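You operate a simulated robot arm through the tools that you are given. There is no shell and no other tool. Be economical: measure what you need, move in short steps, check, and stop when the job is done.

The job below is to be done with a simulated robot arm. You get a single attempt, and the scene is never put back.

## Task
Open the bench drawer, take the orange torch and leave it in the inside of the bench drawer and shut the drawer again. Take the blue-band pot on the top of the grey workbench and put it away on the long counter. Put the small green cap on the shelf under the red case away on the blue mat on the workbench. Take the yellow tape roll on the top of the wall bench and put it away on the table top. Put the small grey box labelled "Filters" from the top of the wall bench on the shelf under the plan board and the small grey box marked "Plugs" on the upper middle shelf of the grey rack. Lift the blue case lid open. Do these in any order.
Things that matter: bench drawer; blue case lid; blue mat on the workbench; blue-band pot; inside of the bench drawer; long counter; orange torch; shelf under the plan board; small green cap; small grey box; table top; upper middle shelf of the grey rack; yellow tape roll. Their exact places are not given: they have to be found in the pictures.

The check looks at the end state, three seconds after you hand in, the way a careful person would. Anything else that was tipped, shoved, dropped, spilled or broken makes it a failure. A push-on lid holds only when it is set on centred and level and pressed home; a screw cap is set on level and turned clockwise until tight.

## Robot
A 7-joint arm with a two-finger gripper on a trunk, on a base that drives. Base frame: it is fixed to the floor where the robot stands at the start and does not move with it; the origin is under the middle of the robot, x ahead of it, y to its left, z up. Readings come in mm, rad, newtons and seconds.
With the tool pointing down near the work surface it reaches from about 100 to 660 mm from the robot's upright axis, wherever it stands. Its first joint turns from -2.897 to 2.897 rad. Places, roughly: bench drawer [800, 0, 700]; blue case lid [-600, 3800, 1000]; blue mat on the workbench [-2300, 800, 900]; blue-band pot (6x6x6 cm) [-1100, 900, 900]; inside of the bench drawer [900, 0, 600]; long counter [-2000, -900, 900]; orange torch [-1750, 750, 1000]; shelf under the plan board [-2600, -900, 400]; small green cap (4x4x3 cm) [-700, -700, 400]; small grey box [-4250, 500, 750]; table top [-3400, 3700, 800]; upper middle shelf of the grey rack [-700, 4000, 1000]; yellow tape roll (6x6x2 cm) [-4400, 600, 900]. Payload 1.71 kg.
The TCP is the grasp point between the finger pads, 20 mm short of the fingertips. In the tool frame z runs along the fingers and y along their closing line. The gripper opens to 96 mm. The gripper's body begins 113 mm behind the TCP.
Orientation is that of the tool frame in the base frame, as [roll, pitch, yaw] about the fixed x, y, z axes, in that order (R = Rz(yaw) Ry(pitch) Rx(roll)). With the fingers straight down and closing along the base's y, the tool's x points along the base's -x, its y along +y and its z along -z.

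## Interface
- The arm moves only by the tool apply_moves. Its argument "increments" is text: rows parted by semicolons, each of 7 numbers parted by spaces: the shift along the base's x, y, z in units of 400 mm (1.0 is 400 mm), then the turn, a rotation vector about the base's x, y, z in units of 60 degrees (1.0 is 60 degrees), then the finger opening in mm, from 0 to 96. In form: dx dy dz ax ay az hand; .... A call has 1 to 10 rows; each row is the pose to reach, as a shift and turn from the pose commanded when the call began. A call with a number of a shift or a turn outside -1 to 1 is refused whole. Rows are played at 5 a second. More than 50 mm and 0.15 rad between two rows, or a gripper value outside its range, and nothing of the call is played. Where a pose cannot be reached the arm comes as near as it can. A force on the tool above 40 N (or 10 N above the force at the start of the call, whichever is more), or a blocked arm, ends the call early, and 0.2 s more pass. The fingers move at their own pace (about 153 mm/s each) and stop on an object; they squeeze with about 29 N. The grip force told is the motor's: it shows also when the fingers shut on nothing. Time passes only in rows, and 0.2 s behind the last, so rows that repeat a pose let the fingers close. The reply holds the time, the measured pose of the TCP, the force on the tool along the base axes, the opening and the grip force, in the units named above and with some noise, with the torque about the TCP (base axes, N m) and any sound that the robot's microphone picked up, and new pictures: "views" is both (left out), scene, wrist or none.
- Cameras (640 x 400 px; columns grow to the right, rows downward): "scene" is now at [-10.1, 91.2, 1558.9]; the picture's right is [-0.93, -0.36, 0.02], its down [-0.32, 0.79, -0.52] and it looks along [0.18, -0.49, -0.86] (base axes); focal length 255 px, centre (320, 200). "wrist" rides on the gripper at [66, 14, -145] in the tool frame; the picture's right is [-0.21, 0.98, 0.00], its down [-0.88, -0.18, -0.45] and it looks along [-0.44, -0.09, 0.90] (tool axes); focal length 275 px, centre (320, 200).
- raise_lower(by): slides the trunk up (or, below 0, down) by that many mm; the arm and the scene camera ride with it, the base frame stays. It gives what a move gives, with no picture.
- base_move(legs): drives the robot by 1 to 6 legs, each [ahead, turn to the left] in mm and rad, along the robot's own axes; the way and the turn of a leg run together, so that a leg with both is an arc; at most 1500 mm and 3.142 rad a leg. The arm and the cameras ride along, it lands a little off, and it stops where it bumps. It gives what a move gives, and a new picture of the scene camera.
- turn_head(pan, tilt): turns the head with the scene camera to pan (to the left, within 2.705 rad either way) and tilt (down, from -0.506 to 1.204), counted from straight ahead of the robot. It gives what a move gives, and a new picture of the scene camera.
- locate(camera, pixels): for up to 12 pixels [column, row] of the newest picture of that camera ("zoom" is the newest enlarged one), the place [x, y, z] in the base frame of the surface seen there, good to about 2 mm. It takes no simulated time.
- enlarge(camera, box): a new picture of the part [left, top, right, bottom] of that camera's present view, enlarged. It takes no simulated time.
- hand_in(): hands the job in; it is judged then, once.

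Keep the steps short. Do not move on a guess: measure, check each grasp and each placing, and mend mistakes. In all there are 145 turns and 260 pictures (those below and enlarged ones count). Leave the gripper open and the arm clear of the work at the hand-in unless told otherwise, and finish with a single line.

The tools are called by a JSON object that holds its "op" and its "data". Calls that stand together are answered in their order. apply_moves: Moves the arm, as the interface text tells. Its arguments: {"type":"object","properties":{"increments":{"type":"string"},"views":{"type":"string","enum":["both","scene","wrist","none"]}},"required":["increments"]} The other tools are called the same way: raise_lower (by) slides the trunk up or down; base_move (legs) drives the base; turn_head (pan, tilt) turns the head that bears the scene camera; locate (camera, pixels) gives the place of the surface under pixels of a picture; enlarge (camera, box) takes an enlarged picture of a part of a camera's view; hand_in () hands the job in.

At the start:

```text
time: 0.0
eef_pos: [125.4, -409.7, 1014.4]
tool_rot: [3.141, -0.002, -3.141]
contact_force: [-0.1, 0.1, 0.1]
wrist_torque: [-0.02, -0.02, 0.01]
grip_width: 96.2
gripper_force: 0.0
trunk travel left (down, up): [-175.0, 211.0]
robot x, y, heading: [-2.2, 1.5, -0.001]
head pan, tilt: [-1.199, 1.021]
```

scene: 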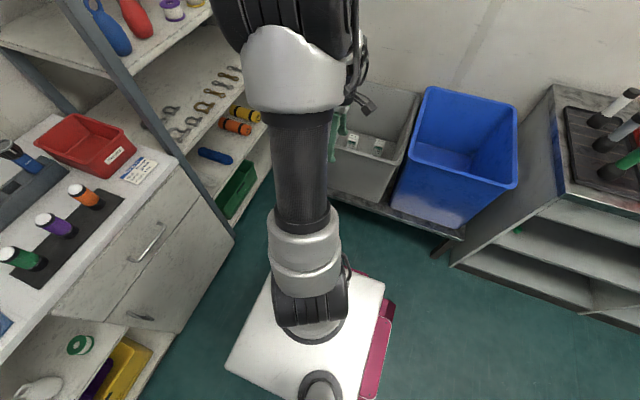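
wrist: 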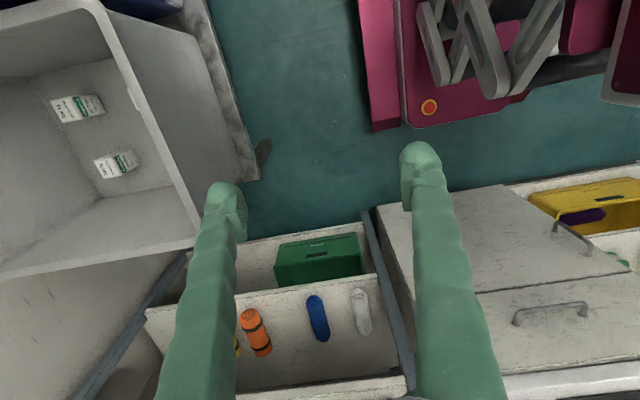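

I begin by looking around: head to straight ahead, at the bench with the drawer.

{"op": "turn_head", "data": {"pan": 0, "tilt": 0.7}}

{"op": "turn_head", "data": {"pan": 1.3, "tilt": 0.5}}

{"op": "turn_head", "data": {"pan": 2.6, "tilt": 0.4}}

{"op": "turn_head", "data": {"pan": -2.4, "tilt": 0.4}}

```text
time: 1.4
eef_pos: [111.2, -411.4, 1017.6]
tool_rot: [-3.14, 0.013, -3.141]
contact_force: [-1.2, 0.3, 0.7]
wrist_torque: [0.01, -0.02, -0.01]
grip_width: 96.0
gripper_force: 0.1
trunk travel left (down, up): [-175.0, 211.0]
robot x, y, heading: [1.0, -2.1, -0.006]
head pan, tilt: [0.0, 0.7]
```

scene: 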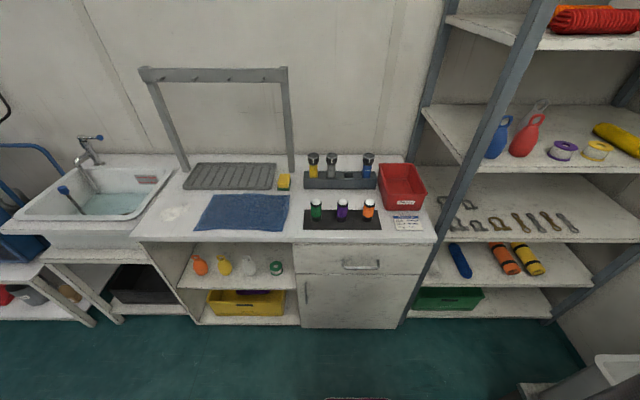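

```text
time: 2.9
eef_pos: [111.7, -410.4, 1016.5]
tool_rot: [-3.141, 0.015, -3.141]
contact_force: [0.1, 0.6, 0.0]
wrist_torque: [0.01, 0.01, -0.01]
grip_width: 96.1
gripper_force: 0.0
trunk travel left (down, up): [-175.0, 211.0]
robot x, y, heading: [-1.0, 5.7, 0.002]
head pan, tilt: [1.3, 0.499]
```

scene: 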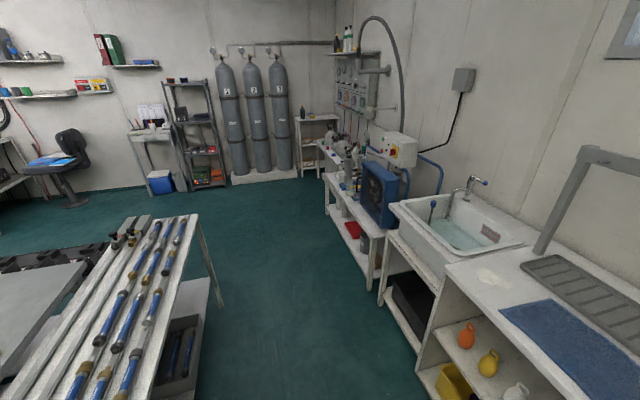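

```text
time: 4.3
eef_pos: [111.1, -411.0, 1016.1]
tool_rot: [-3.14, 0.014, -3.141]
contact_force: [0.4, -0.1, 0.2]
wrist_torque: [-0.02, 0.0, -0.02]
grip_width: 95.9
gripper_force: 0.0
trunk travel left (down, up): [-175.0, 211.0]
robot x, y, heading: [-1.5, -2.8, -0.0]
head pan, tilt: [2.601, 0.4]
```

scene: 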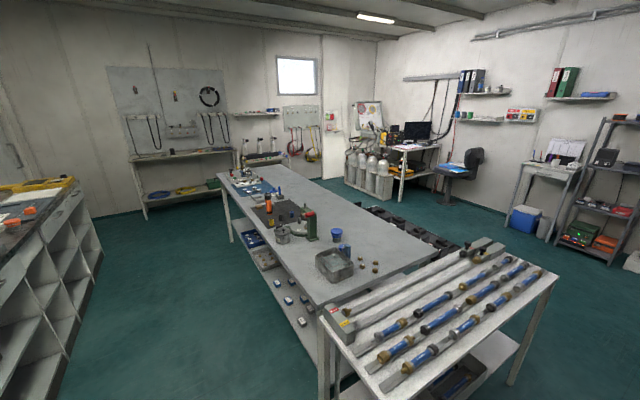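

```text
time: 8.3
eef_pos: [110.4, -410.0, 1016.8]
tool_rot: [-3.139, 0.013, -3.14]
contact_force: [0.1, 0.8, 0.0]
wrist_torque: [0.05, 0.03, 0.03]
grip_width: 95.9
gripper_force: 0.1
trunk travel left (down, up): [-175.0, 211.0]
robot x, y, heading: [-1.5, 3.2, 0.0]
head pan, tilt: [-2.4, 0.4]
```

scene: 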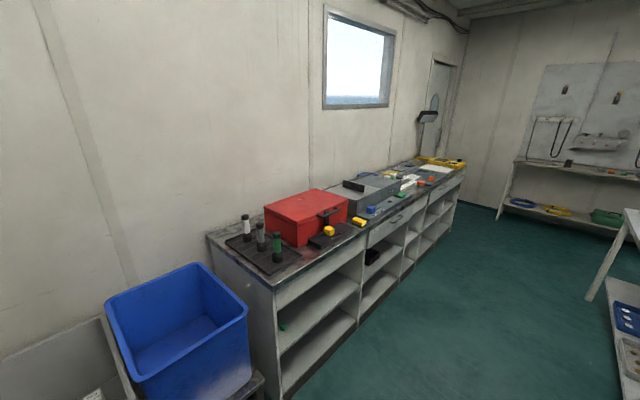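

The room is mapped roughly. First the drawer: look ahead and measure the handle.

{"op": "turn_head", "data": {"pan": 0, "tilt": 0.8}}

{"op": "enlarge", "data": {"camera": "scene", "box": [270, 130, 470, 255]}}

{"op": "locate", "data": {"camera": "scene", "pixels": [[345, 233], [362, 234], [379, 233], [300, 215], [420, 212], [360, 215], [300, 245], [362, 245]]}}

```text
time: 10.5
eef_pos: [110.8, -411.0, 1017.9]
tool_rot: [-3.141, 0.014, -3.14]
contact_force: [-0.1, 0.7, 0.3]
wrist_torque: [-0.01, -0.03, -0.03]
grip_width: 95.9
gripper_force: 0.1
trunk travel left (down, up): [-175.0, 211.0]
robot x, y, heading: [-0.5, -3.0, -0.002]
head pan, tilt: [0.0, 0.799]
```

scene: 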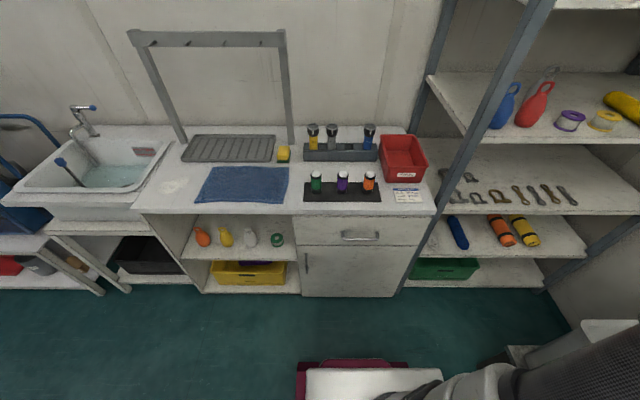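

```text
3.20 times, centred on (370, 192) of scene
```

zoom: 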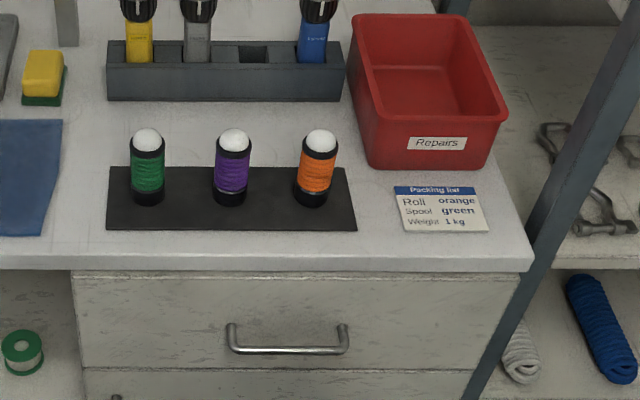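

```text
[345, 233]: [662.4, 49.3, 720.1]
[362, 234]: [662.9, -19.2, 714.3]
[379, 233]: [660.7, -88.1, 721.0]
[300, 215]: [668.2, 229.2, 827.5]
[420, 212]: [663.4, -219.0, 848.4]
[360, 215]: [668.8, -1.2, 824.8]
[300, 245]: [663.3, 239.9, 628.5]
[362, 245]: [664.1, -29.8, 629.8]
```

Measure the handle bar precisely on the zoom picture.

{"op": "locate", "data": {"camera": "zoom", "pixels": [[250, 350], [290, 351], [330, 351], [290, 349], [290, 353], [290, 335], [229, 327], [347, 328], [78, 272], [520, 278], [78, 367], [480, 374]]}}

```text
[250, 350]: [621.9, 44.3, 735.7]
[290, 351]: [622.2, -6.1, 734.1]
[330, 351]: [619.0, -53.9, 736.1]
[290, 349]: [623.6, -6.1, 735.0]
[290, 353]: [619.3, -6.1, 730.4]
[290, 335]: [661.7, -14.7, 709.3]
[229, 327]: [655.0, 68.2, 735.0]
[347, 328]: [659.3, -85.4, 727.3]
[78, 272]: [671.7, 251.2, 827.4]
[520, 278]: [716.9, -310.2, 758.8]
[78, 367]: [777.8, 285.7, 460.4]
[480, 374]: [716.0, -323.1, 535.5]
```

Handle bar lies along y at about (624, -8, 732), drawer front at x 663. I back the base 200 mm for pulling room and start turning the tool to point forward with fingers closing vertically.

{"op": "base_move", "data": {"legs": [[-200, 0]]}}

{"op": "apply_moves", "data": {"increments": "0.05 0.1 0 0.072 -0.072 -0.072 96; 0.1 0.2 0 0.144 -0.144 -0.144 96; 0.15 0.3 0 0.216 -0.216 -0.216 96; 0.2 0.4 0 0.288 -0.288 -0.288 96; 0.25 0.5 0 0.36 -0.36 -0.36 96; 0.3 0.6 0 0.432 -0.432 -0.432 96; 0.35 0.7 0 0.505 -0.505 -0.505 96; 0.4 0.8 0 0.577 -0.577 -0.577 96", "views": "none"}}

```text
time: 12.1
eef_pos: [-67.9, -410.9, 1013.1]
tool_rot: [3.14, -0.003, -3.137]
contact_force: [0.0, 0.5, 0.6]
wrist_torque: [0.02, -0.05, 0.02]
grip_width: 96.0
gripper_force: 0.0
trunk travel left (down, up): [-175.0, 211.0]
robot x, y, heading: [-197.7, 3.5, 0.002]
head pan, tilt: [0.0, 0.799]
```

scene: 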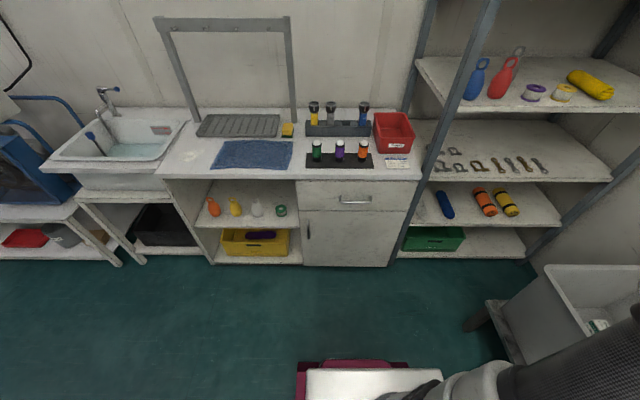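

```text
time: 13.9
eef_pos: [106.6, -156.6, 1048.2]
tool_rot: [2.354, 0.35, 2.352]
contact_force: [-0.5, 0.8, 0.7]
wrist_torque: [0.03, -0.01, -0.02]
grip_width: 96.0
gripper_force: 0.0
out of reach, approached as far as the arm can: row 7, 8
trunk travel left (down, up): [-175.0, 211.0]
robot x, y, heading: [-199.4, 0.8, -0.006]
head pan, tilt: [0.0, 0.799]
```

Half turned. Now the second half while moving forward and down to in front of the handle.

{"op": "apply_moves", "data": {"increments": "0.1 0.04 -0.05 0.072 -0.072 -0.072 96; 0.2 0.08 -0.1 0.144 -0.144 -0.144 96; 0.3 0.12 -0.15 0.216 -0.216 -0.216 96; 0.4 0.16 -0.2 0.288 -0.288 -0.288 96; 0.5 0.2 -0.25 0.36 -0.36 -0.36 60; 0.6 0.24 -0.3 0.432 -0.432 -0.432 60; 0.65 0.3 -0.35 0.505 -0.505 -0.505 60; 0.7 0.36 -0.4 0.577 -0.577 -0.577 60", "views": "wrist"}}

```text
time: 15.7
eef_pos: [389.2, -13.4, 886.0]
tool_rot: [1.569, 0.003, 1.556]
contact_force: [0.7, -0.1, -0.4]
wrist_torque: [0.01, 0.05, 0.0]
grip_width: 59.9
gripper_force: 0.1
out of reach, approached as far as the arm can: row 1, 2, 3, 4, 5
trunk travel left (down, up): [-175.0, 211.0]
robot x, y, heading: [-199.1, 5.6, 0.002]
head pan, tilt: [0.0, 0.799]
```

wrist: 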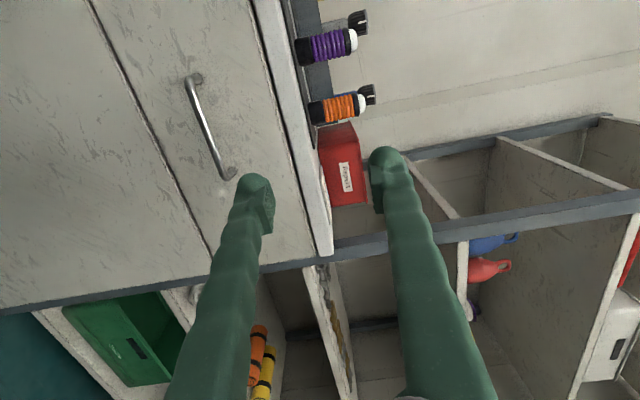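

Tool now points forward. Handle visible at wrist (210,125); measure it again.

{"op": "locate", "data": {"camera": "wrist", "pixels": [[195, 92], [204, 120], [211, 140], [220, 165], [160, 140]]}}

{"op": "apply_moves", "data": {"increments": "0.1 0.01 -0.1 0 0 0 60; 0.2 0.01 -0.2 0 0 0 60; 0.3 0.01 -0.3 0 0 0 60; 0.4 0.01 -0.385 0 0 0 60", "views": "wrist"}}

```text
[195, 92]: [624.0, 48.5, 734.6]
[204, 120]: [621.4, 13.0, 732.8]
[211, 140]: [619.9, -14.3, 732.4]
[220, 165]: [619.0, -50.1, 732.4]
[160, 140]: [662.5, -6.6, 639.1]
```

```text
refused: row 1 steps farther than a row can; nothing moved
```

Steps were too big; smaller rows, to a stand-off at x≈560.

{"op": "apply_moves", "data": {"increments": "0.08 0.01 -0.08 0 0 0 60; 0.16 0.01 -0.16 0 0 0 60; 0.24 0.02 -0.24 0 0 0 60; 0.32 0.02 -0.32 0 0 0 60; 0.4 0.02 -0.382 0 0 0 60", "views": "wrist"}}

```text
time: 16.9
eef_pos: [549.5, -3.6, 734.3]
tool_rot: [1.574, 0.005, 1.558]
contact_force: [0.0, 0.1, -0.3]
wrist_torque: [0.0, 0.03, 0.01]
grip_width: 59.9
gripper_force: 0.1
trunk travel left (down, up): [-175.0, 211.0]
robot x, y, heading: [-196.6, 1.2, 0.005]
head pan, tilt: [0.0, 0.799]
```

wrist: 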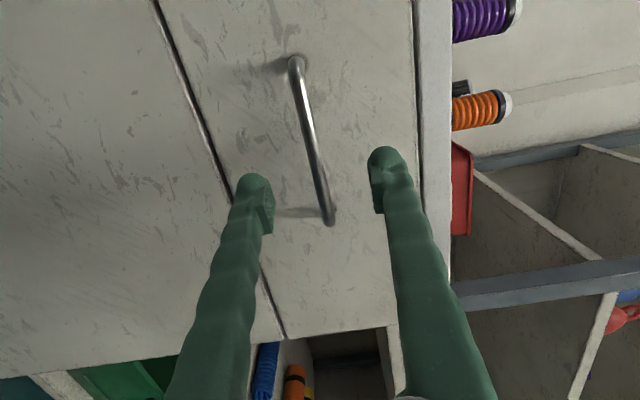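

Handle is centred between the fingers. Advance 70 mm and close.

{"op": "apply_moves", "data": {"increments": "0.06 0 -0.002 0 0 0 60; 0.12 0 -0.002 0 0 0 60; 0.175 0 -0.002 0 0 0 60; 0.175 0 -0.002 0 0 0 0; 0.175 0 -0.002 0 0 0 0; 0.175 0 -0.002 0 0 0 0", "views": "none"}}

{"op": "apply_moves", "data": {"increments": "-0.05 0 0 0 0 0 0; -0.1 0 0 0 0 0 0; -0.15 0 0 0 0 0 0; -0.2 0 0 0 0 0 0; -0.25 0 0 0 0 0 0; -0.3 0 0 0 0 0 0; -0.35 0 0 0 0 0 0; -0.4 0 0 0 0 0 0; -0.45 0 0 0 0 0 0; -0.5 0 0 0 0 0 0", "views": "scene"}}

```text
time: 18.3
eef_pos: [620.0, -3.5, 729.0]
tool_rot: [1.579, 0.005, 1.559]
contact_force: [-0.7, 0.0, -10.9]
wrist_torque: [0.3, 0.12, -0.09]
grip_width: 7.7
gripper_force: 34.9
trunk travel left (down, up): [-175.0, 211.0]
robot x, y, heading: [-200.8, 1.0, 0.002]
head pan, tilt: [0.0, 0.799]
```

```text
time: 20.5
eef_pos: [417.8, -2.0, 730.5]
tool_rot: [1.583, 0.006, 1.562]
contact_force: [-1.1, 9.6, -29.5]
wrist_torque: [0.32, 0.2, 0.01]
grip_width: 7.8
gripper_force: 34.4
trunk travel left (down, up): [-175.0, 211.0]
robot x, y, heading: [-199.2, -1.9, -0.001]
head pan, tilt: [0.0, 0.799]
```

scene: 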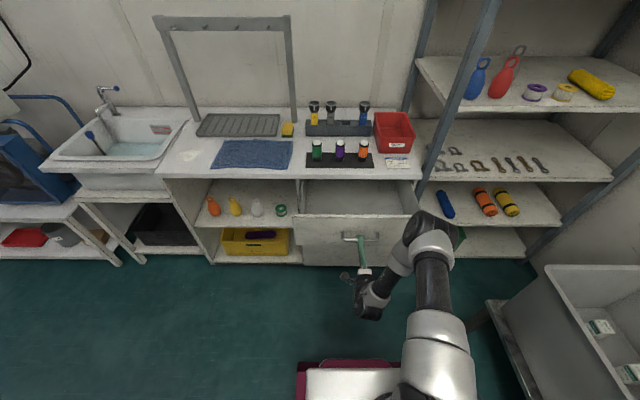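

Drawer is open 200 mm. Pull another 70 mm, then release and back off.

{"op": "apply_moves", "data": {"increments": "-0.05 0 0.003 0 0 0 0; -0.1 0 0.003 0 0 0 0; -0.15 0 0.003 0 0 0 0; -0.18 0 0.003 0 0 0 0; -0.18 0 0.003 0 0 0 60; -0.18 0 0.003 0 0 0 60; -0.24 0 0.003 0 0 0 60; -0.3 0 0.003 0 0 0 60", "views": "scene"}}

{"op": "enlarge", "data": {"camera": "scene", "box": [280, 120, 440, 270]}}

```text
time: 21.1
eef_pos: [366.2, -1.4, 729.1]
tool_rot: [1.601, 0.008, 1.57]
contact_force: [-2.2, 2.1, -61.3]
wrist_torque: [0.35, 0.47, -0.21]
grip_width: 7.5
gripper_force: 35.2
trunk travel left (down, up): [-175.0, 211.0]
robot x, y, heading: [-199.7, -1.4, 0.002]
head pan, tilt: [0.0, 0.799]
stopped in row 3: the force on the tool passed its limit at 43 N (the readings are from after the stop); the commanded pose is now the measured one
```

scene: 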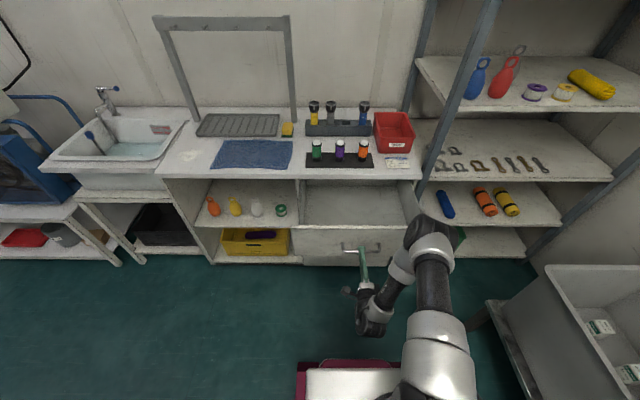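

```text
2.67 times, centred on (360, 195) of scene
```

zoom: 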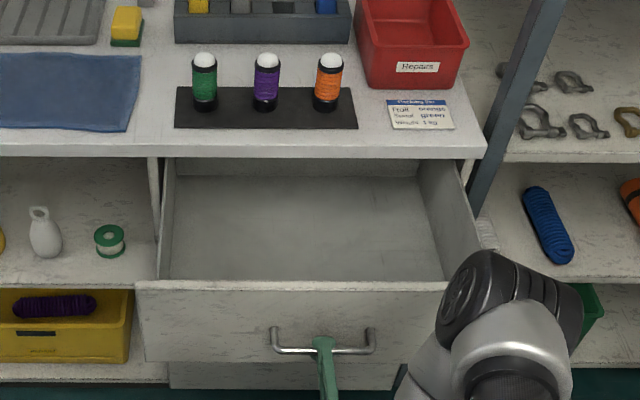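

Drawer is open 250 mm and empty. Release and back off, then measure the inside.

{"op": "apply_moves", "data": {"increments": "0 0 0 0 0 0 50; 0 0 0 0 0 0 50; -0.06 0 0 0 0 0 50; -0.1 0 0 0 0 0 50", "views": "none"}}

{"op": "locate", "data": {"camera": "zoom", "pixels": [[300, 275], [300, 230], [300, 190], [170, 230], [435, 215], [290, 283], [290, 310], [180, 283], [180, 160], [420, 165], [440, 160]]}}

```text
time: 22.1
eef_pos: [328.6, -2.4, 740.0]
tool_rot: [1.574, 0.004, 1.567]
contact_force: [-0.6, 0.5, 0.5]
wrist_torque: [0.05, 0.03, -0.04]
grip_width: 49.9
gripper_force: 0.1
trunk travel left (down, up): [-175.0, 211.0]
robot x, y, heading: [-197.5, 4.2, -0.001]
head pan, tilt: [0.0, 0.799]
```

```text
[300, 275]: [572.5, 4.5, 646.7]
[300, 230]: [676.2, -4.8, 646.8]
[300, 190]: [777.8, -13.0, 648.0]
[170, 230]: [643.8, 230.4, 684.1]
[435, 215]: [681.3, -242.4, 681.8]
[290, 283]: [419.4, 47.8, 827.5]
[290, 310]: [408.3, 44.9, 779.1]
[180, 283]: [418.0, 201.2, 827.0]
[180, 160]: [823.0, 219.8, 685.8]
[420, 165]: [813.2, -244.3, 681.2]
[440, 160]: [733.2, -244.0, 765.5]
```

Inside floor z≈647, x 430–650 reachable. Next the green cap: look toward the long counter's low shelf.

{"op": "turn_head", "data": {"pan": -2.3, "tilt": 0.6}}

{"op": "enlarge", "data": {"camera": "scene", "box": [180, 180, 480, 368]}}

```text
time: 24.3
eef_pos: [329.2, -2.6, 741.1]
tool_rot: [1.573, 0.006, 1.566]
contact_force: [-0.5, -1.0, 0.4]
wrist_torque: [-0.04, 0.01, -0.03]
grip_width: 50.1
gripper_force: 0.1
trunk travel left (down, up): [-175.0, 211.0]
robot x, y, heading: [-197.1, 3.7, -0.002]
head pan, tilt: [-2.3, 0.6]
```

scene: 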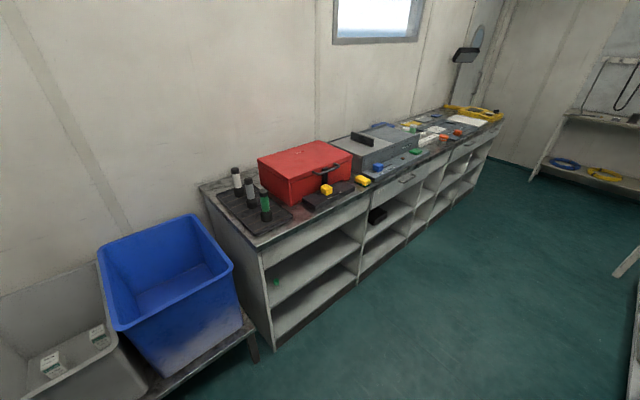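

```text
2.13 times, centred on (330, 274) of scene
```

zoom: 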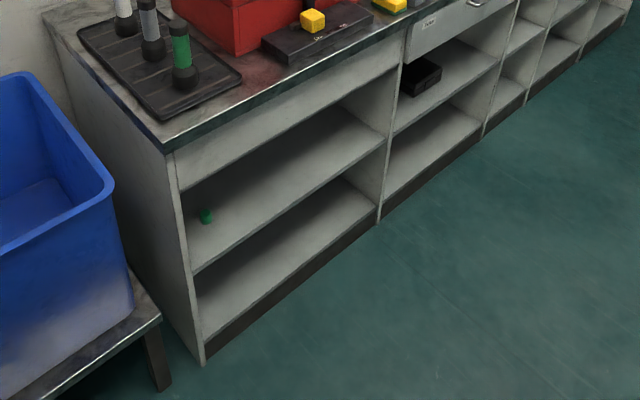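

{"op": "locate", "data": {"camera": "zoom", "pixels": [[205, 216], [207, 225], [192, 270], [230, 230], [180, 180], [380, 80], [376, 220], [205, 355], [165, 145], [520, 5], [300, 180], [392, 75]]}}

{"op": "locate", "data": {"camera": "scene", "pixels": [[450, 165], [480, 112], [493, 120], [420, 125], [375, 205], [630, 255]]}}

```text
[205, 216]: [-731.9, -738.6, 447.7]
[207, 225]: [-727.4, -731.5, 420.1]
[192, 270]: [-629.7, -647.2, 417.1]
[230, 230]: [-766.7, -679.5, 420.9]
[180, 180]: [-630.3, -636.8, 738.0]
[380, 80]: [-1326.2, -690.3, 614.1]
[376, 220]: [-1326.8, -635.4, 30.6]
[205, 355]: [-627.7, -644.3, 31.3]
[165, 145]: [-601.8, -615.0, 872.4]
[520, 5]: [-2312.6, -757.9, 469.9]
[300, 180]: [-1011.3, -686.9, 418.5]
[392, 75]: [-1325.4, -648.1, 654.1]
```

```text
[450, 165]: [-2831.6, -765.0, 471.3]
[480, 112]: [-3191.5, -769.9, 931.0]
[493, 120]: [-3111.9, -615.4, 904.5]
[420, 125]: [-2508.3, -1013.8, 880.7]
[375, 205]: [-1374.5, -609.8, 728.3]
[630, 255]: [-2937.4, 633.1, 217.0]
```

Cap at about (-730,-740,435), shelf z 420, counter front y≈-640. I lift the arm away from the drawer and turn the tool to point forward-down at 45° with fingers closing sideways.

{"op": "apply_moves", "data": {"increments": "-0.08 0 0.05 0 0 0 96; -0.12 0 0.14 -0.1 0.042 0.042 96; -0.12 0 0.23 -0.2 0.084 0.084 96; -0.12 0 0.32 -0.3 0.125 0.125 96; -0.12 0 0.41 -0.4 0.167 0.167 96; -0.12 0 0.5 -0.5 0.208 0.208 96; -0.12 0 0.59 -0.6 0.25 0.25 96; -0.12 0 0.65 -0.7075 0.293 0.293 96", "views": "none"}}

{"op": "apply_moves", "data": {"increments": "0 0 0 -0.1 0.042 0.042 96; 0 0 0 -0.2 0.084 0.084 96; 0 0 0 -0.3 0.125 0.125 96; 0 0 0 -0.4 0.167 0.167 96; 0 0 0 -0.5 0.208 0.208 96; 0 0 0 -0.6 0.25 0.25 96; 0 0 0 -0.7075 0.293 0.293 96", "views": "none"}}

{"op": "base_move", "data": {"legs": [[-520, 0.1], [0, -1.67], [130, 0]]}}

```text
time: 26.1
eef_pos: [344.8, -19.0, 1010.6]
tool_rot: [2.057, 0.667, 2.059]
contact_force: [-1.1, -0.3, 0.7]
wrist_torque: [0.01, 0.01, -0.02]
grip_width: 96.0
gripper_force: 0.0
out of reach, approached as far as the arm can: row 4, 5, 6, 7, 8
trunk travel left (down, up): [-175.0, 211.0]
robot x, y, heading: [-200.9, 0.7, 0.002]
head pan, tilt: [-2.3, 0.6]
```

```text
time: 27.7
eef_pos: [345.5, -18.4, 1004.4]
tool_rot: [-3.136, 0.791, -3.133]
contact_force: [-0.7, -0.6, 0.6]
wrist_torque: [-0.01, -0.03, -0.01]
grip_width: 96.0
gripper_force: 0.0
trunk travel left (down, up): [-175.0, 211.0]
robot x, y, heading: [-196.8, 4.1, -0.0]
head pan, tilt: [-2.3, 0.6]
```

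```text
time: 36.7
eef_pos: [-752.5, -683.2, 1014.0]
tool_rot: [-3.14, 0.806, 1.55]
contact_force: [-0.3, 0.0, 1.3]
wrist_torque: [0.01, -0.03, -0.03]
grip_width: 95.9
gripper_force: 0.0
trunk travel left (down, up): [-175.0, 211.0]
robot x, y, heading: [-721.3, -157.5, -1.589]
head pan, tilt: [-2.3, 0.6]
```

scene: 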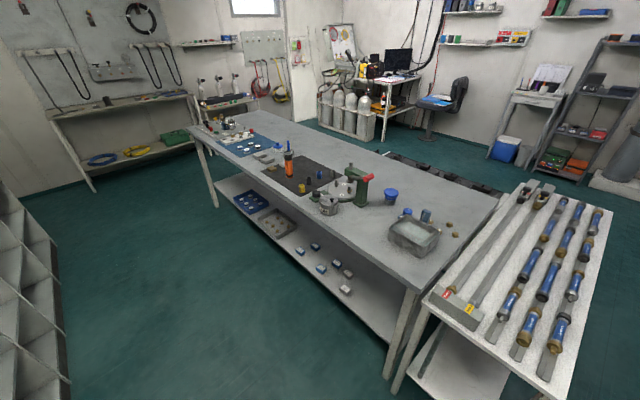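

Tool is 45° forward. Check the workbench clearance behind and candidate objects on it.

{"op": "locate", "data": {"camera": "scene", "pixels": [[385, 290], [412, 290], [385, 375], [300, 215], [390, 197], [426, 215], [407, 213], [290, 165], [245, 142]]}}

{"op": "enlarge", "data": {"camera": "scene", "box": [180, 100, 480, 288]}}

{"op": "base_move", "data": {"legs": [[-180, 0]]}}

```text
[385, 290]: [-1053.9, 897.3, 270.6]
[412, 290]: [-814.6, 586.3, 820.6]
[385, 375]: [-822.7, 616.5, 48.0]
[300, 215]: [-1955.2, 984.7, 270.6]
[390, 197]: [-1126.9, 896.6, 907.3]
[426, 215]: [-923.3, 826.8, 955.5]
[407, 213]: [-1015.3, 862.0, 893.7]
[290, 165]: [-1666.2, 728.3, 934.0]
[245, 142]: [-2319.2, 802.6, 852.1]
```

```text
2.13 times, centred on (330, 194) of scene
```

zoom: 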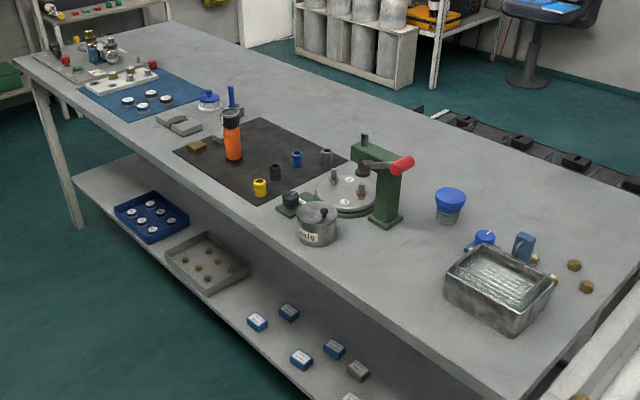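

```text
time: 38.3
eef_pos: [-748.8, -531.3, 996.6]
tool_rot: [-3.139, 0.776, 1.551]
contact_force: [-0.6, 1.2, 0.3]
wrist_torque: [-0.04, -0.02, 0.0]
grip_width: 96.0
gripper_force: 0.1
trunk travel left (down, up): [-175.0, 211.0]
robot x, y, heading: [-717.3, 25.9, -1.582]
head pan, tilt: [-2.3, 0.6]
```

scene: 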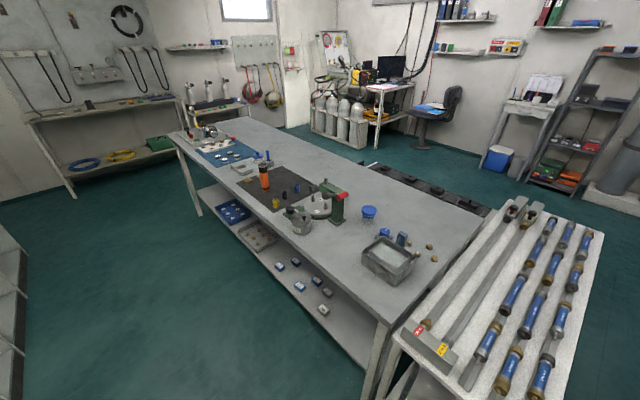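

Robot is well placed. Lower the trunk 170 mm (tips at y≈-545, clear of the counter edge at -615), then lower the arm.

{"op": "raise_lower", "data": {"by": -170}}

{"op": "apply_moves", "data": {"increments": "0.01 0.06 -0.1 0 0 0 96; 0.02 0.08 -0.2 0 0 0 96; 0.03 0.08 -0.3 0 0 0 96; 0.04 0.08 -0.4 0 0 0 96; 0.05 0.08 -0.5 0 0 0 96; 0.05 0.08 -0.55 0 0 0 96", "views": "wrist"}}

```text
time: 40.2
eef_pos: [-749.4, -534.1, 825.8]
tool_rot: [3.14, 0.773, 1.549]
contact_force: [0.0, 0.4, -0.3]
wrist_torque: [0.03, 0.0, -0.02]
grip_width: 95.8
gripper_force: 0.0
trunk travel left (down, up): [-5.0, 381.0]
robot x, y, heading: [-718.7, 24.2, -1.592]
head pan, tilt: [-2.3, 0.6]
```

```text
time: 41.6
eef_pos: [-729.1, -502.2, 605.6]
tool_rot: [3.142, 0.776, 1.55]
contact_force: [0.3, 0.0, -1.0]
wrist_torque: [0.03, 0.04, -0.02]
grip_width: 96.2
gripper_force: 0.1
trunk travel left (down, up): [-5.0, 381.0]
robot x, y, heading: [-715.1, 30.6, -1.588]
head pan, tilt: [-2.3, 0.6]
```

wrist: 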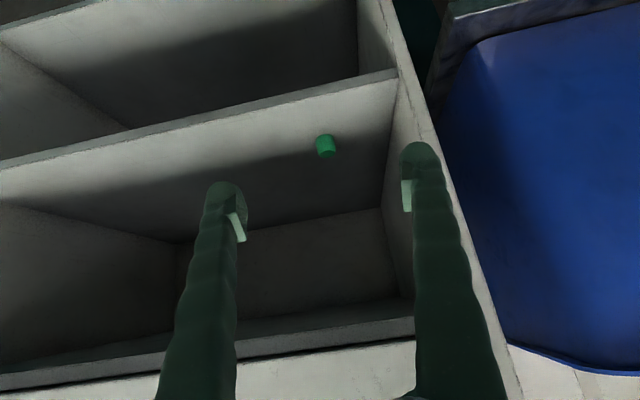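

{"op": "enlarge", "data": {"camera": "wrist", "box": [280, 110, 376, 170]}}

{"op": "locate", "data": {"camera": "wrist", "pixels": [[325, 138], [325, 150], [317, 145], [334, 145], [325, 170], [325, 115], [325, 95]]}}

```text
6.67 times, centred on (328, 140) of wrist
```

zoom: 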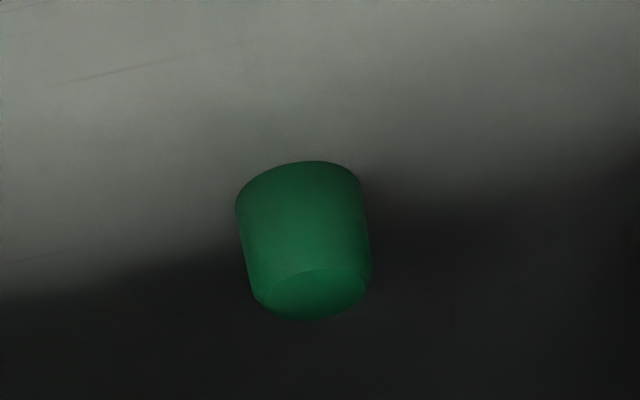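

```text
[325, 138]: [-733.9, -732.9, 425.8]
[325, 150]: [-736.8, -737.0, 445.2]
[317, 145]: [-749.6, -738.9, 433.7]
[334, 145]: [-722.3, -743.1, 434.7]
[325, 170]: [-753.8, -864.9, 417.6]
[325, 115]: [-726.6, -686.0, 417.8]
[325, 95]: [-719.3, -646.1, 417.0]
```

Cap centre ≈(-736,-748,433), about 30 mm wide. Go in along the tilted line to TCP (-736,-744,444) and close.

{"op": "apply_moves", "data": {"increments": "-0.0025 -0.085 -0.058 0 0 0 70; -0.005 -0.17 -0.116 0 0 0 70; -0.0075 -0.255 -0.174 0 0 0 70; -0.01 -0.34 -0.232 0 0 0 70; -0.0125 -0.425 -0.29 0 0 0 70; -0.015 -0.51 -0.348 0 0 0 70", "views": "wrist"}}

```text
time: 43.0
eef_pos: [-735.7, -705.3, 464.8]
tool_rot: [-3.139, 0.775, 1.552]
contact_force: [-0.1, -0.3, 0.3]
wrist_torque: [0.01, -0.03, -0.01]
grip_width: 69.8
gripper_force: 0.1
trunk travel left (down, up): [-5.0, 381.0]
robot x, y, heading: [-715.3, 23.7, -1.591]
head pan, tilt: [-2.3, 0.6]
```

wrist: 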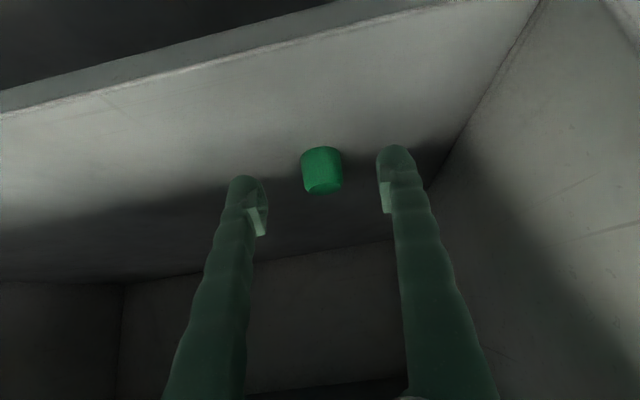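

Cap is between the fingers. Advance the rest and close.

{"op": "apply_moves", "data": {"increments": "0 -0.05 -0.026 0 0 0 70; 0 -0.1 -0.052 0 0 0 70; 0 -0.1 -0.052 0 0 0 10; 0 -0.1 -0.052 0 0 0 10; 0 -0.1 -0.052 0 0 0 10", "views": "wrist"}}

```text
time: 44.2
eef_pos: [-733.8, -746.1, 445.0]
tool_rot: [-3.139, 0.776, 1.551]
contact_force: [0.5, 0.0, 0.2]
wrist_torque: [0.02, -0.03, 0.01]
grip_width: 28.1
gripper_force: 28.3
trunk travel left (down, up): [-5.0, 381.0]
robot x, y, heading: [-718.0, 25.6, -1.595]
head pan, tilt: [-2.3, 0.6]
```

wrist: 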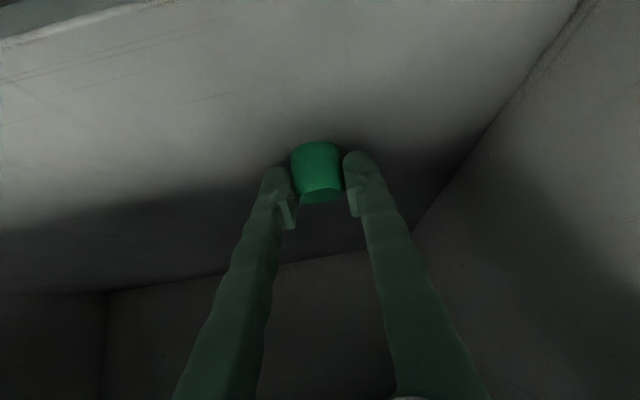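

Gripped (28 mm). Lift a little and pull out the way it came.

{"op": "apply_moves", "data": {"increments": "0 0 0.04 0 0 0 10; 0 0.08 0.1 0 0 0 10; 0 0.17 0.16 0 0 0 10; 0 0.255 0.22 0 0 0 10; 0 0.34 0.28 0 0 0 10; 0 0.425 0.34 0 0 0 10; 0 0.51 0.4 0 0 0 10; 0 0.6 0.44 0 0 0 10; 0 0.65 0.5 0 0 0 10", "views": "wrist"}}

{"op": "raise_lower", "data": {"by": 330}}

```text
time: 46.2
eef_pos: [-734.4, -484.7, 647.9]
tool_rot: [-3.138, 0.774, 1.552]
contact_force: [0.6, -0.1, -0.5]
wrist_torque: [-0.02, -0.01, -0.03]
grip_width: 27.7
gripper_force: 29.1
trunk travel left (down, up): [-5.0, 381.0]
robot x, y, heading: [-716.6, 22.7, -1.589]
head pan, tilt: [-2.3, 0.6]
```

wrist: 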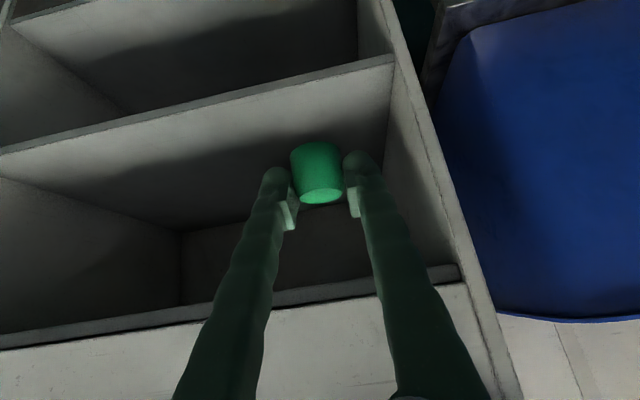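

```text
time: 49.5
eef_pos: [-734.0, -485.0, 977.4]
tool_rot: [-3.139, 0.776, 1.553]
contact_force: [0.4, 0.1, 0.5]
wrist_torque: [0.02, -0.04, 0.0]
grip_width: 27.7
gripper_force: 29.3
trunk travel left (down, up): [-335.0, 51.0]
robot x, y, heading: [-710.5, 24.5, -1.585]
head pan, tilt: [-2.3, 0.6]
```

Now drive to the blue mat: turn west, drive along the aisle, turn to face the workbench.

{"op": "base_move", "data": {"legs": [[0, -1.557], [1500, 0], [100, 0], [0, -1.57]]}}

{"op": "turn_head", "data": {"pan": 0, "tilt": 0.8}}

```text
time: 67.0
eef_pos: [-2241.6, 585.5, 978.0]
tool_rot: [-3.139, 0.776, -1.604]
contact_force: [1.7, 0.1, 0.2]
wrist_torque: [0.01, 0.01, 0.0]
grip_width: 27.8
gripper_force: 29.3
trunk travel left (down, up): [-335.0, 51.0]
robot x, y, heading: [-2276.0, 78.1, 1.534]
head pan, tilt: [-2.3, 0.6]
```

scene: 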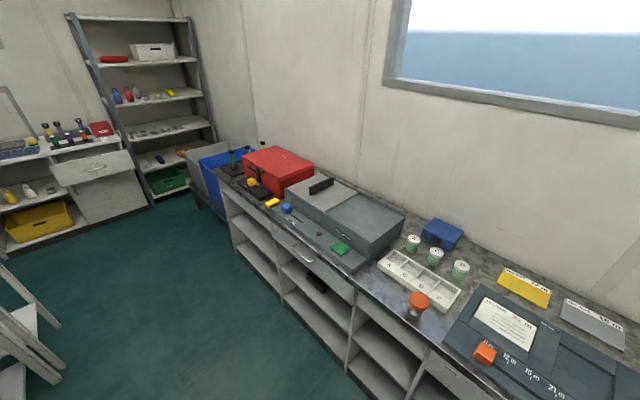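

```text
time: 69.2
eef_pos: [-2243.5, 572.2, 984.7]
tool_rot: [-3.136, 0.792, -1.606]
contact_force: [-0.2, 0.5, 0.6]
wrist_torque: [0.02, 0.01, 0.01]
grip_width: 27.8
gripper_force: 28.7
trunk travel left (down, up): [-335.0, 51.0]
robot x, y, heading: [-2275.0, 76.4, 1.533]
head pan, tilt: [0.0, 0.799]
```

scene: 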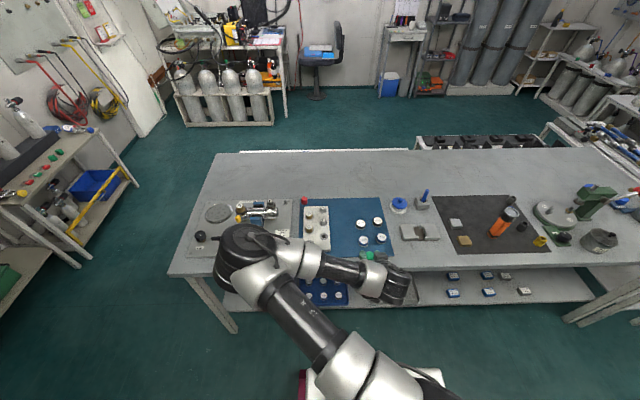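

The blue mat is in view. Zoom and measure its free area.

{"op": "enlarge", "data": {"camera": "scene", "box": [280, 180, 440, 280]}}

{"op": "locate", "data": {"camera": "scene", "pixels": [[306, 199], [385, 199], [335, 255], [396, 245], [341, 205], [340, 240], [361, 224], [378, 221], [363, 239], [381, 238], [312, 268], [420, 265]]}}

```text
4.00 times, centred on (360, 230) of scene
```

zoom: 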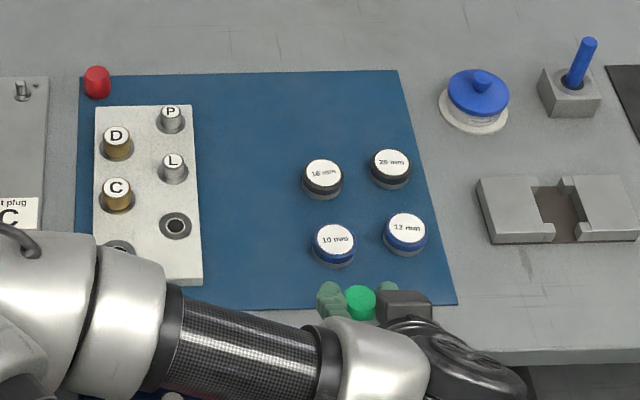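

```text
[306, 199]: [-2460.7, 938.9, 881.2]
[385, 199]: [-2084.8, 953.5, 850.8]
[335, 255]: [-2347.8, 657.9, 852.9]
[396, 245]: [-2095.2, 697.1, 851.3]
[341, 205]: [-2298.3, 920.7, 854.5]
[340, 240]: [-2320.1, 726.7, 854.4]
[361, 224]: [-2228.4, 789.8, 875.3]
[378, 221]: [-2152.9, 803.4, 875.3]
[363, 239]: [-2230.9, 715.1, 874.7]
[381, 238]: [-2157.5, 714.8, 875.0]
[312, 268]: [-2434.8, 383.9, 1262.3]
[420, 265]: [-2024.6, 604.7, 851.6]
```

Free spot on the mat at about (-2280,885), mat z≈853. Drive 150 mm closer, then move over it.

{"op": "base_move", "data": {"legs": [[150, 0]]}}

```text
time: 70.6
eef_pos: [-2238.8, 705.3, 994.0]
tool_rot: [-3.136, 0.809, -1.607]
contact_force: [-0.2, 0.2, -0.2]
wrist_torque: [0.07, 0.02, 0.05]
grip_width: 27.8
gripper_force: 28.9
trunk travel left (down, up): [-335.0, 51.0]
robot x, y, heading: [-2269.8, 225.9, 1.529]
head pan, tilt: [0.0, 0.799]
```

scene: 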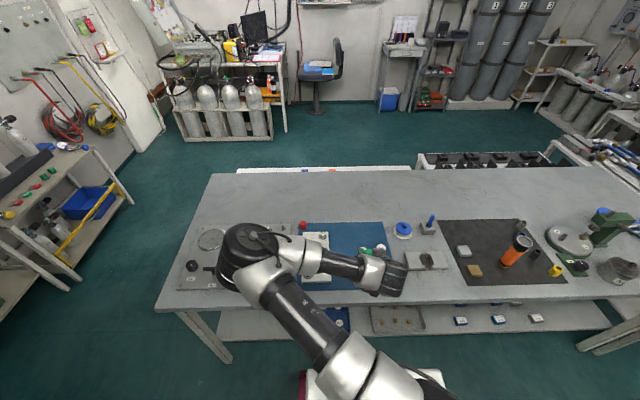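

{"op": "apply_moves", "data": {"increments": "-0.02 0.09 0 0 0 0 10; -0.04 0.18 0 0 0 0 10; -0.06 0.27 0 0 0 0 10; -0.08 0.36 0 0 0 0 10; -0.1 0.45 -0.05 0 0 0 10; -0.1 0.45 -0.15 0 0 0 10", "views": "both"}}

```text
time: 72.0
eef_pos: [-2278.7, 908.5, 925.7]
tool_rot: [-3.137, 0.788, -1.605]
contact_force: [-0.1, -1.1, 0.4]
wrist_torque: [0.0, -0.02, 0.01]
grip_width: 27.9
gripper_force: 28.5
trunk travel left (down, up): [-335.0, 51.0]
robot x, y, heading: [-2268.2, 224.4, 1.536]
head pan, tilt: [0.0, 0.799]
```

scene: 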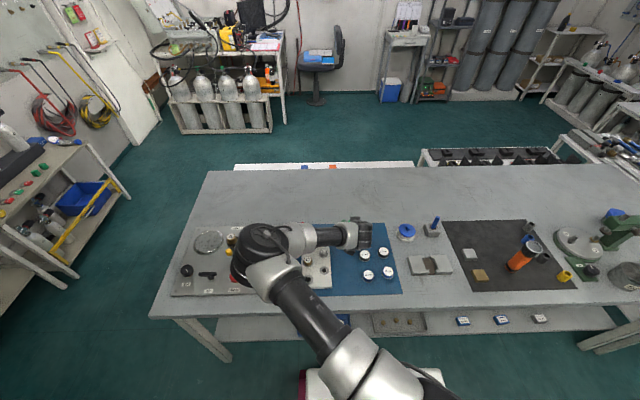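
wrist: 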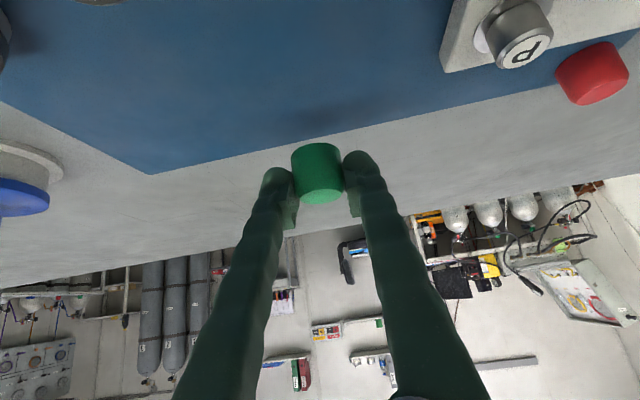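

Bring it back to y≈875 and lower to TCP z≈882 (cap bottom then touches the mat).

{"op": "apply_moves", "data": {"increments": "0 -0.083 0 0 0 0 10; 0 -0.083 -0.05 0 0 0 10; 0 -0.083 -0.08 0 0 0 10; 0 -0.083 -0.102 0 0 0 10; 0 -0.083 -0.106 0 0 0 10", "views": "wrist"}}

```text
time: 73.2
eef_pos: [-2277.0, 875.7, 880.8]
tool_rot: [-3.139, 0.785, -1.606]
contact_force: [0.0, -0.1, 0.0]
wrist_torque: [-0.03, -0.01, -0.02]
grip_width: 27.9
gripper_force: 28.8
trunk travel left (down, up): [-335.0, 51.0]
robot x, y, heading: [-2270.5, 230.0, 1.531]
head pan, tilt: [0.0, 0.799]
```

wrist: 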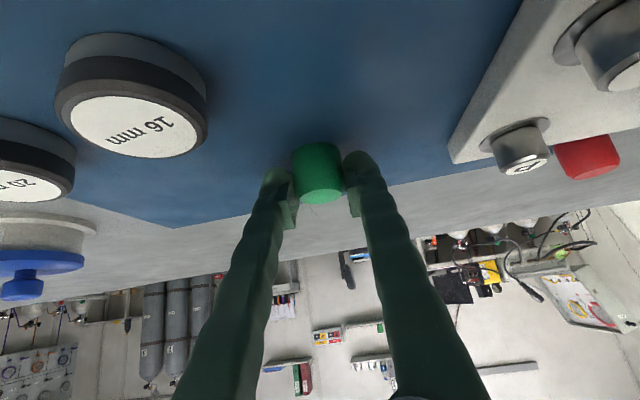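

No contact yet; creep down a few mm until a force shows.

{"op": "apply_moves", "data": {"increments": "0 0 -0.005 0 0 0 10; 0 0 -0.008 0 0 0 10", "views": "none"}}

{"op": "locate", "data": {"camera": "wrist", "pixels": [[318, 147], [318, 195], [318, 130], [260, 170]]}}

```text
time: 73.8
eef_pos: [-2277.8, 875.5, 879.7]
tool_rot: [-3.138, 0.789, -1.607]
contact_force: [-1.4, -0.6, 15.9]
wrist_torque: [-0.06, -0.07, 0.0]
grip_width: 27.9
gripper_force: 28.8
trunk travel left (down, up): [-335.0, 51.0]
robot x, y, heading: [-2270.3, 227.6, 1.531]
head pan, tilt: [0.0, 0.799]
```

```text
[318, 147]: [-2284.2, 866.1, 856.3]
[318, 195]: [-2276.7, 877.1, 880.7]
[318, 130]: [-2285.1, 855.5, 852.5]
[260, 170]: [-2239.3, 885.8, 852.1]
```

Contact (16 N). Open modestly and retreat back along the tool axis and up.

{"op": "apply_moves", "data": {"increments": "0 0 0.004 0 0 0 45; 0 0 0.004 0 0 0 45; 0 -0.06 0.07 0 0 0 45; 0 -0.12 0.15 0 0 0 45; 0 -0.18 0.25 0 0 0 45; 0 -0.25 0.35 0 0 0 45", "views": "wrist"}}

```text
time: 75.2
eef_pos: [-2277.5, 773.0, 1017.9]
tool_rot: [-3.139, 0.785, -1.606]
contact_force: [0.1, -0.7, 0.1]
wrist_torque: [-0.02, -0.01, -0.01]
grip_width: 44.9
gripper_force: 0.1
trunk travel left (down, up): [-335.0, 51.0]
robot x, y, heading: [-2267.3, 227.5, 1.53]
head pan, tilt: [0.0, 0.799]
```

wrist: 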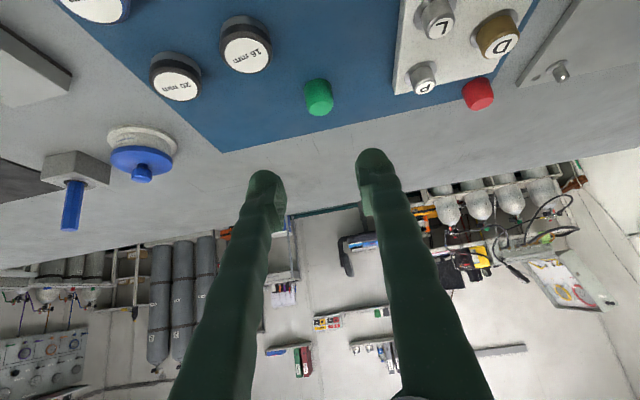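

Cap stands on the mat. Next the blue-band pot: back out, drive east, face the bench again.

{"op": "base_move", "data": {"legs": [[-200, 0], [0, -1.53], [1130, 0], [0, 1.57]]}}

{"op": "enlarge", "data": {"camera": "scene", "box": [240, 130, 480, 280]}}

```text
time: 91.7
eef_pos: [-1204.1, 583.8, 1018.5]
tool_rot: [-3.139, 0.785, -1.523]
contact_force: [0.2, 0.0, 0.1]
wrist_torque: [-0.02, 0.02, 0.01]
grip_width: 44.8
gripper_force: 0.0
trunk travel left (down, up): [-335.0, 51.0]
robot x, y, heading: [-1147.9, 38.3, 1.617]
head pan, tilt: [0.0, 0.799]
```

scene: 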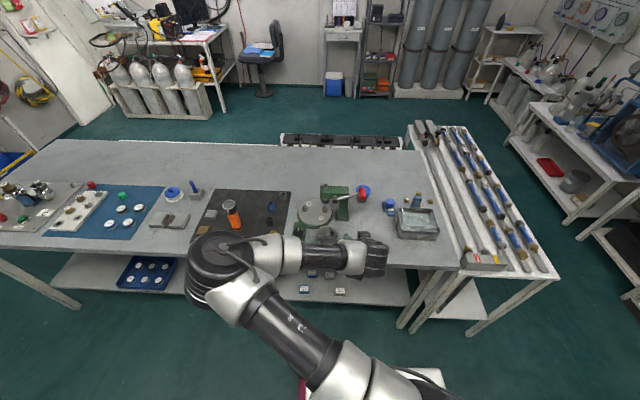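

```text
2.67 times, centred on (360, 205) of scene
```

zoom: 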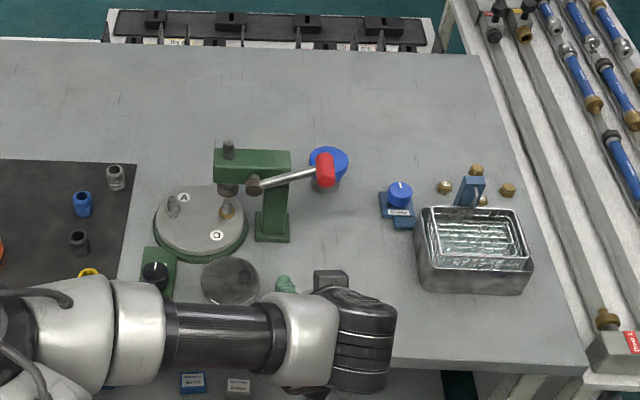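

The pot stands close behind the press lever (zoom (328,165)). Measure it, the lever and the press.

{"op": "locate", "data": {"camera": "zoom", "pixels": [[315, 155], [343, 165], [328, 150], [335, 183], [325, 170], [290, 178], [255, 185], [270, 155], [285, 240], [400, 195], [360, 180], [330, 215]]}}

{"op": "enlarge", "data": {"camera": "scene", "box": [310, 170, 390, 220]}}

```text
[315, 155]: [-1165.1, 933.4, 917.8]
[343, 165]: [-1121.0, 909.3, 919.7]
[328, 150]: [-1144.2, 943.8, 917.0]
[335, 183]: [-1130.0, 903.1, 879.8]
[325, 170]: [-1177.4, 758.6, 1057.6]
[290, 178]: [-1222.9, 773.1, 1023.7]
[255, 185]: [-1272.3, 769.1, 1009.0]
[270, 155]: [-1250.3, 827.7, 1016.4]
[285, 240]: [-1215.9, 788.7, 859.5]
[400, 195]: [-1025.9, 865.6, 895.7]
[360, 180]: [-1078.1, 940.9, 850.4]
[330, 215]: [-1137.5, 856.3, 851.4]
```

```text
8.00 times, centred on (350, 195) of scene
```

zoom: 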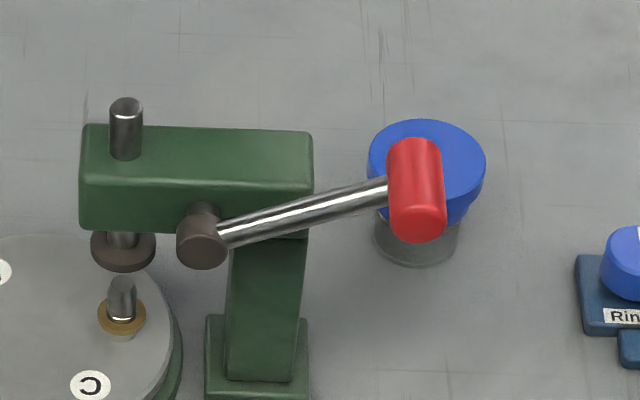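

Pot top is at z≈918, centred near (-1143,915); the lever knob (-1177,758,1057) must be avoided. I set the tool straight down and raise it before repositioning to the east side.

{"op": "apply_moves", "data": {"increments": "0 0 0.04 -0.125 -0.006 0 90; 0 -0.02 0.08 -0.25 -0.012 0 90; 0 -0.04 0.12 -0.375 -0.017 0 90; 0 -0.06 0.16 -0.5 -0.023 0 90; 0 -0.08 0.22 -0.625 -0.029 0 90; 0 -0.1 0.28 -0.749 -0.034 0 90", "views": "none"}}

{"op": "base_move", "data": {"legs": [[0, -0.6], [250, 0], [0, 0.6]]}}

{"op": "enlarge", "data": {"camera": "scene", "box": [160, 150, 400, 300]}}

```text
time: 93.1
eef_pos: [-1201.5, 527.4, 1137.8]
tool_rot: [-3.14, 0.015, -1.524]
contact_force: [0.3, -0.5, -0.1]
wrist_torque: [0.04, -0.01, 0.0]
grip_width: 90.0
gripper_force: 0.2
trunk travel left (down, up): [-335.0, 51.0]
robot x, y, heading: [-1143.7, 40.0, 1.623]
head pan, tilt: [0.0, 0.799]
```

```text
time: 98.8
eef_pos: [-1075.2, 740.7, 1137.1]
tool_rot: [-3.14, 0.014, -1.52]
contact_force: [-0.4, -0.3, 0.3]
wrist_torque: [0.01, -0.01, -0.03]
grip_width: 90.2
gripper_force: 0.1
trunk travel left (down, up): [-335.0, 51.0]
robot x, y, heading: [-1012.7, 251.9, 1.619]
head pan, tilt: [0.0, 0.799]
```

scene: 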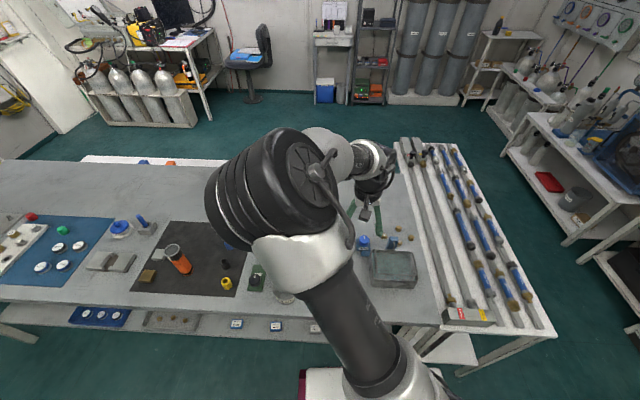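

```text
2.67 times, centred on (280, 225) of scene
```

zoom: 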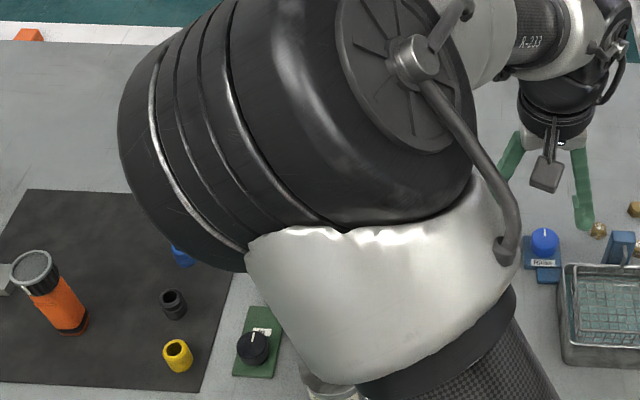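

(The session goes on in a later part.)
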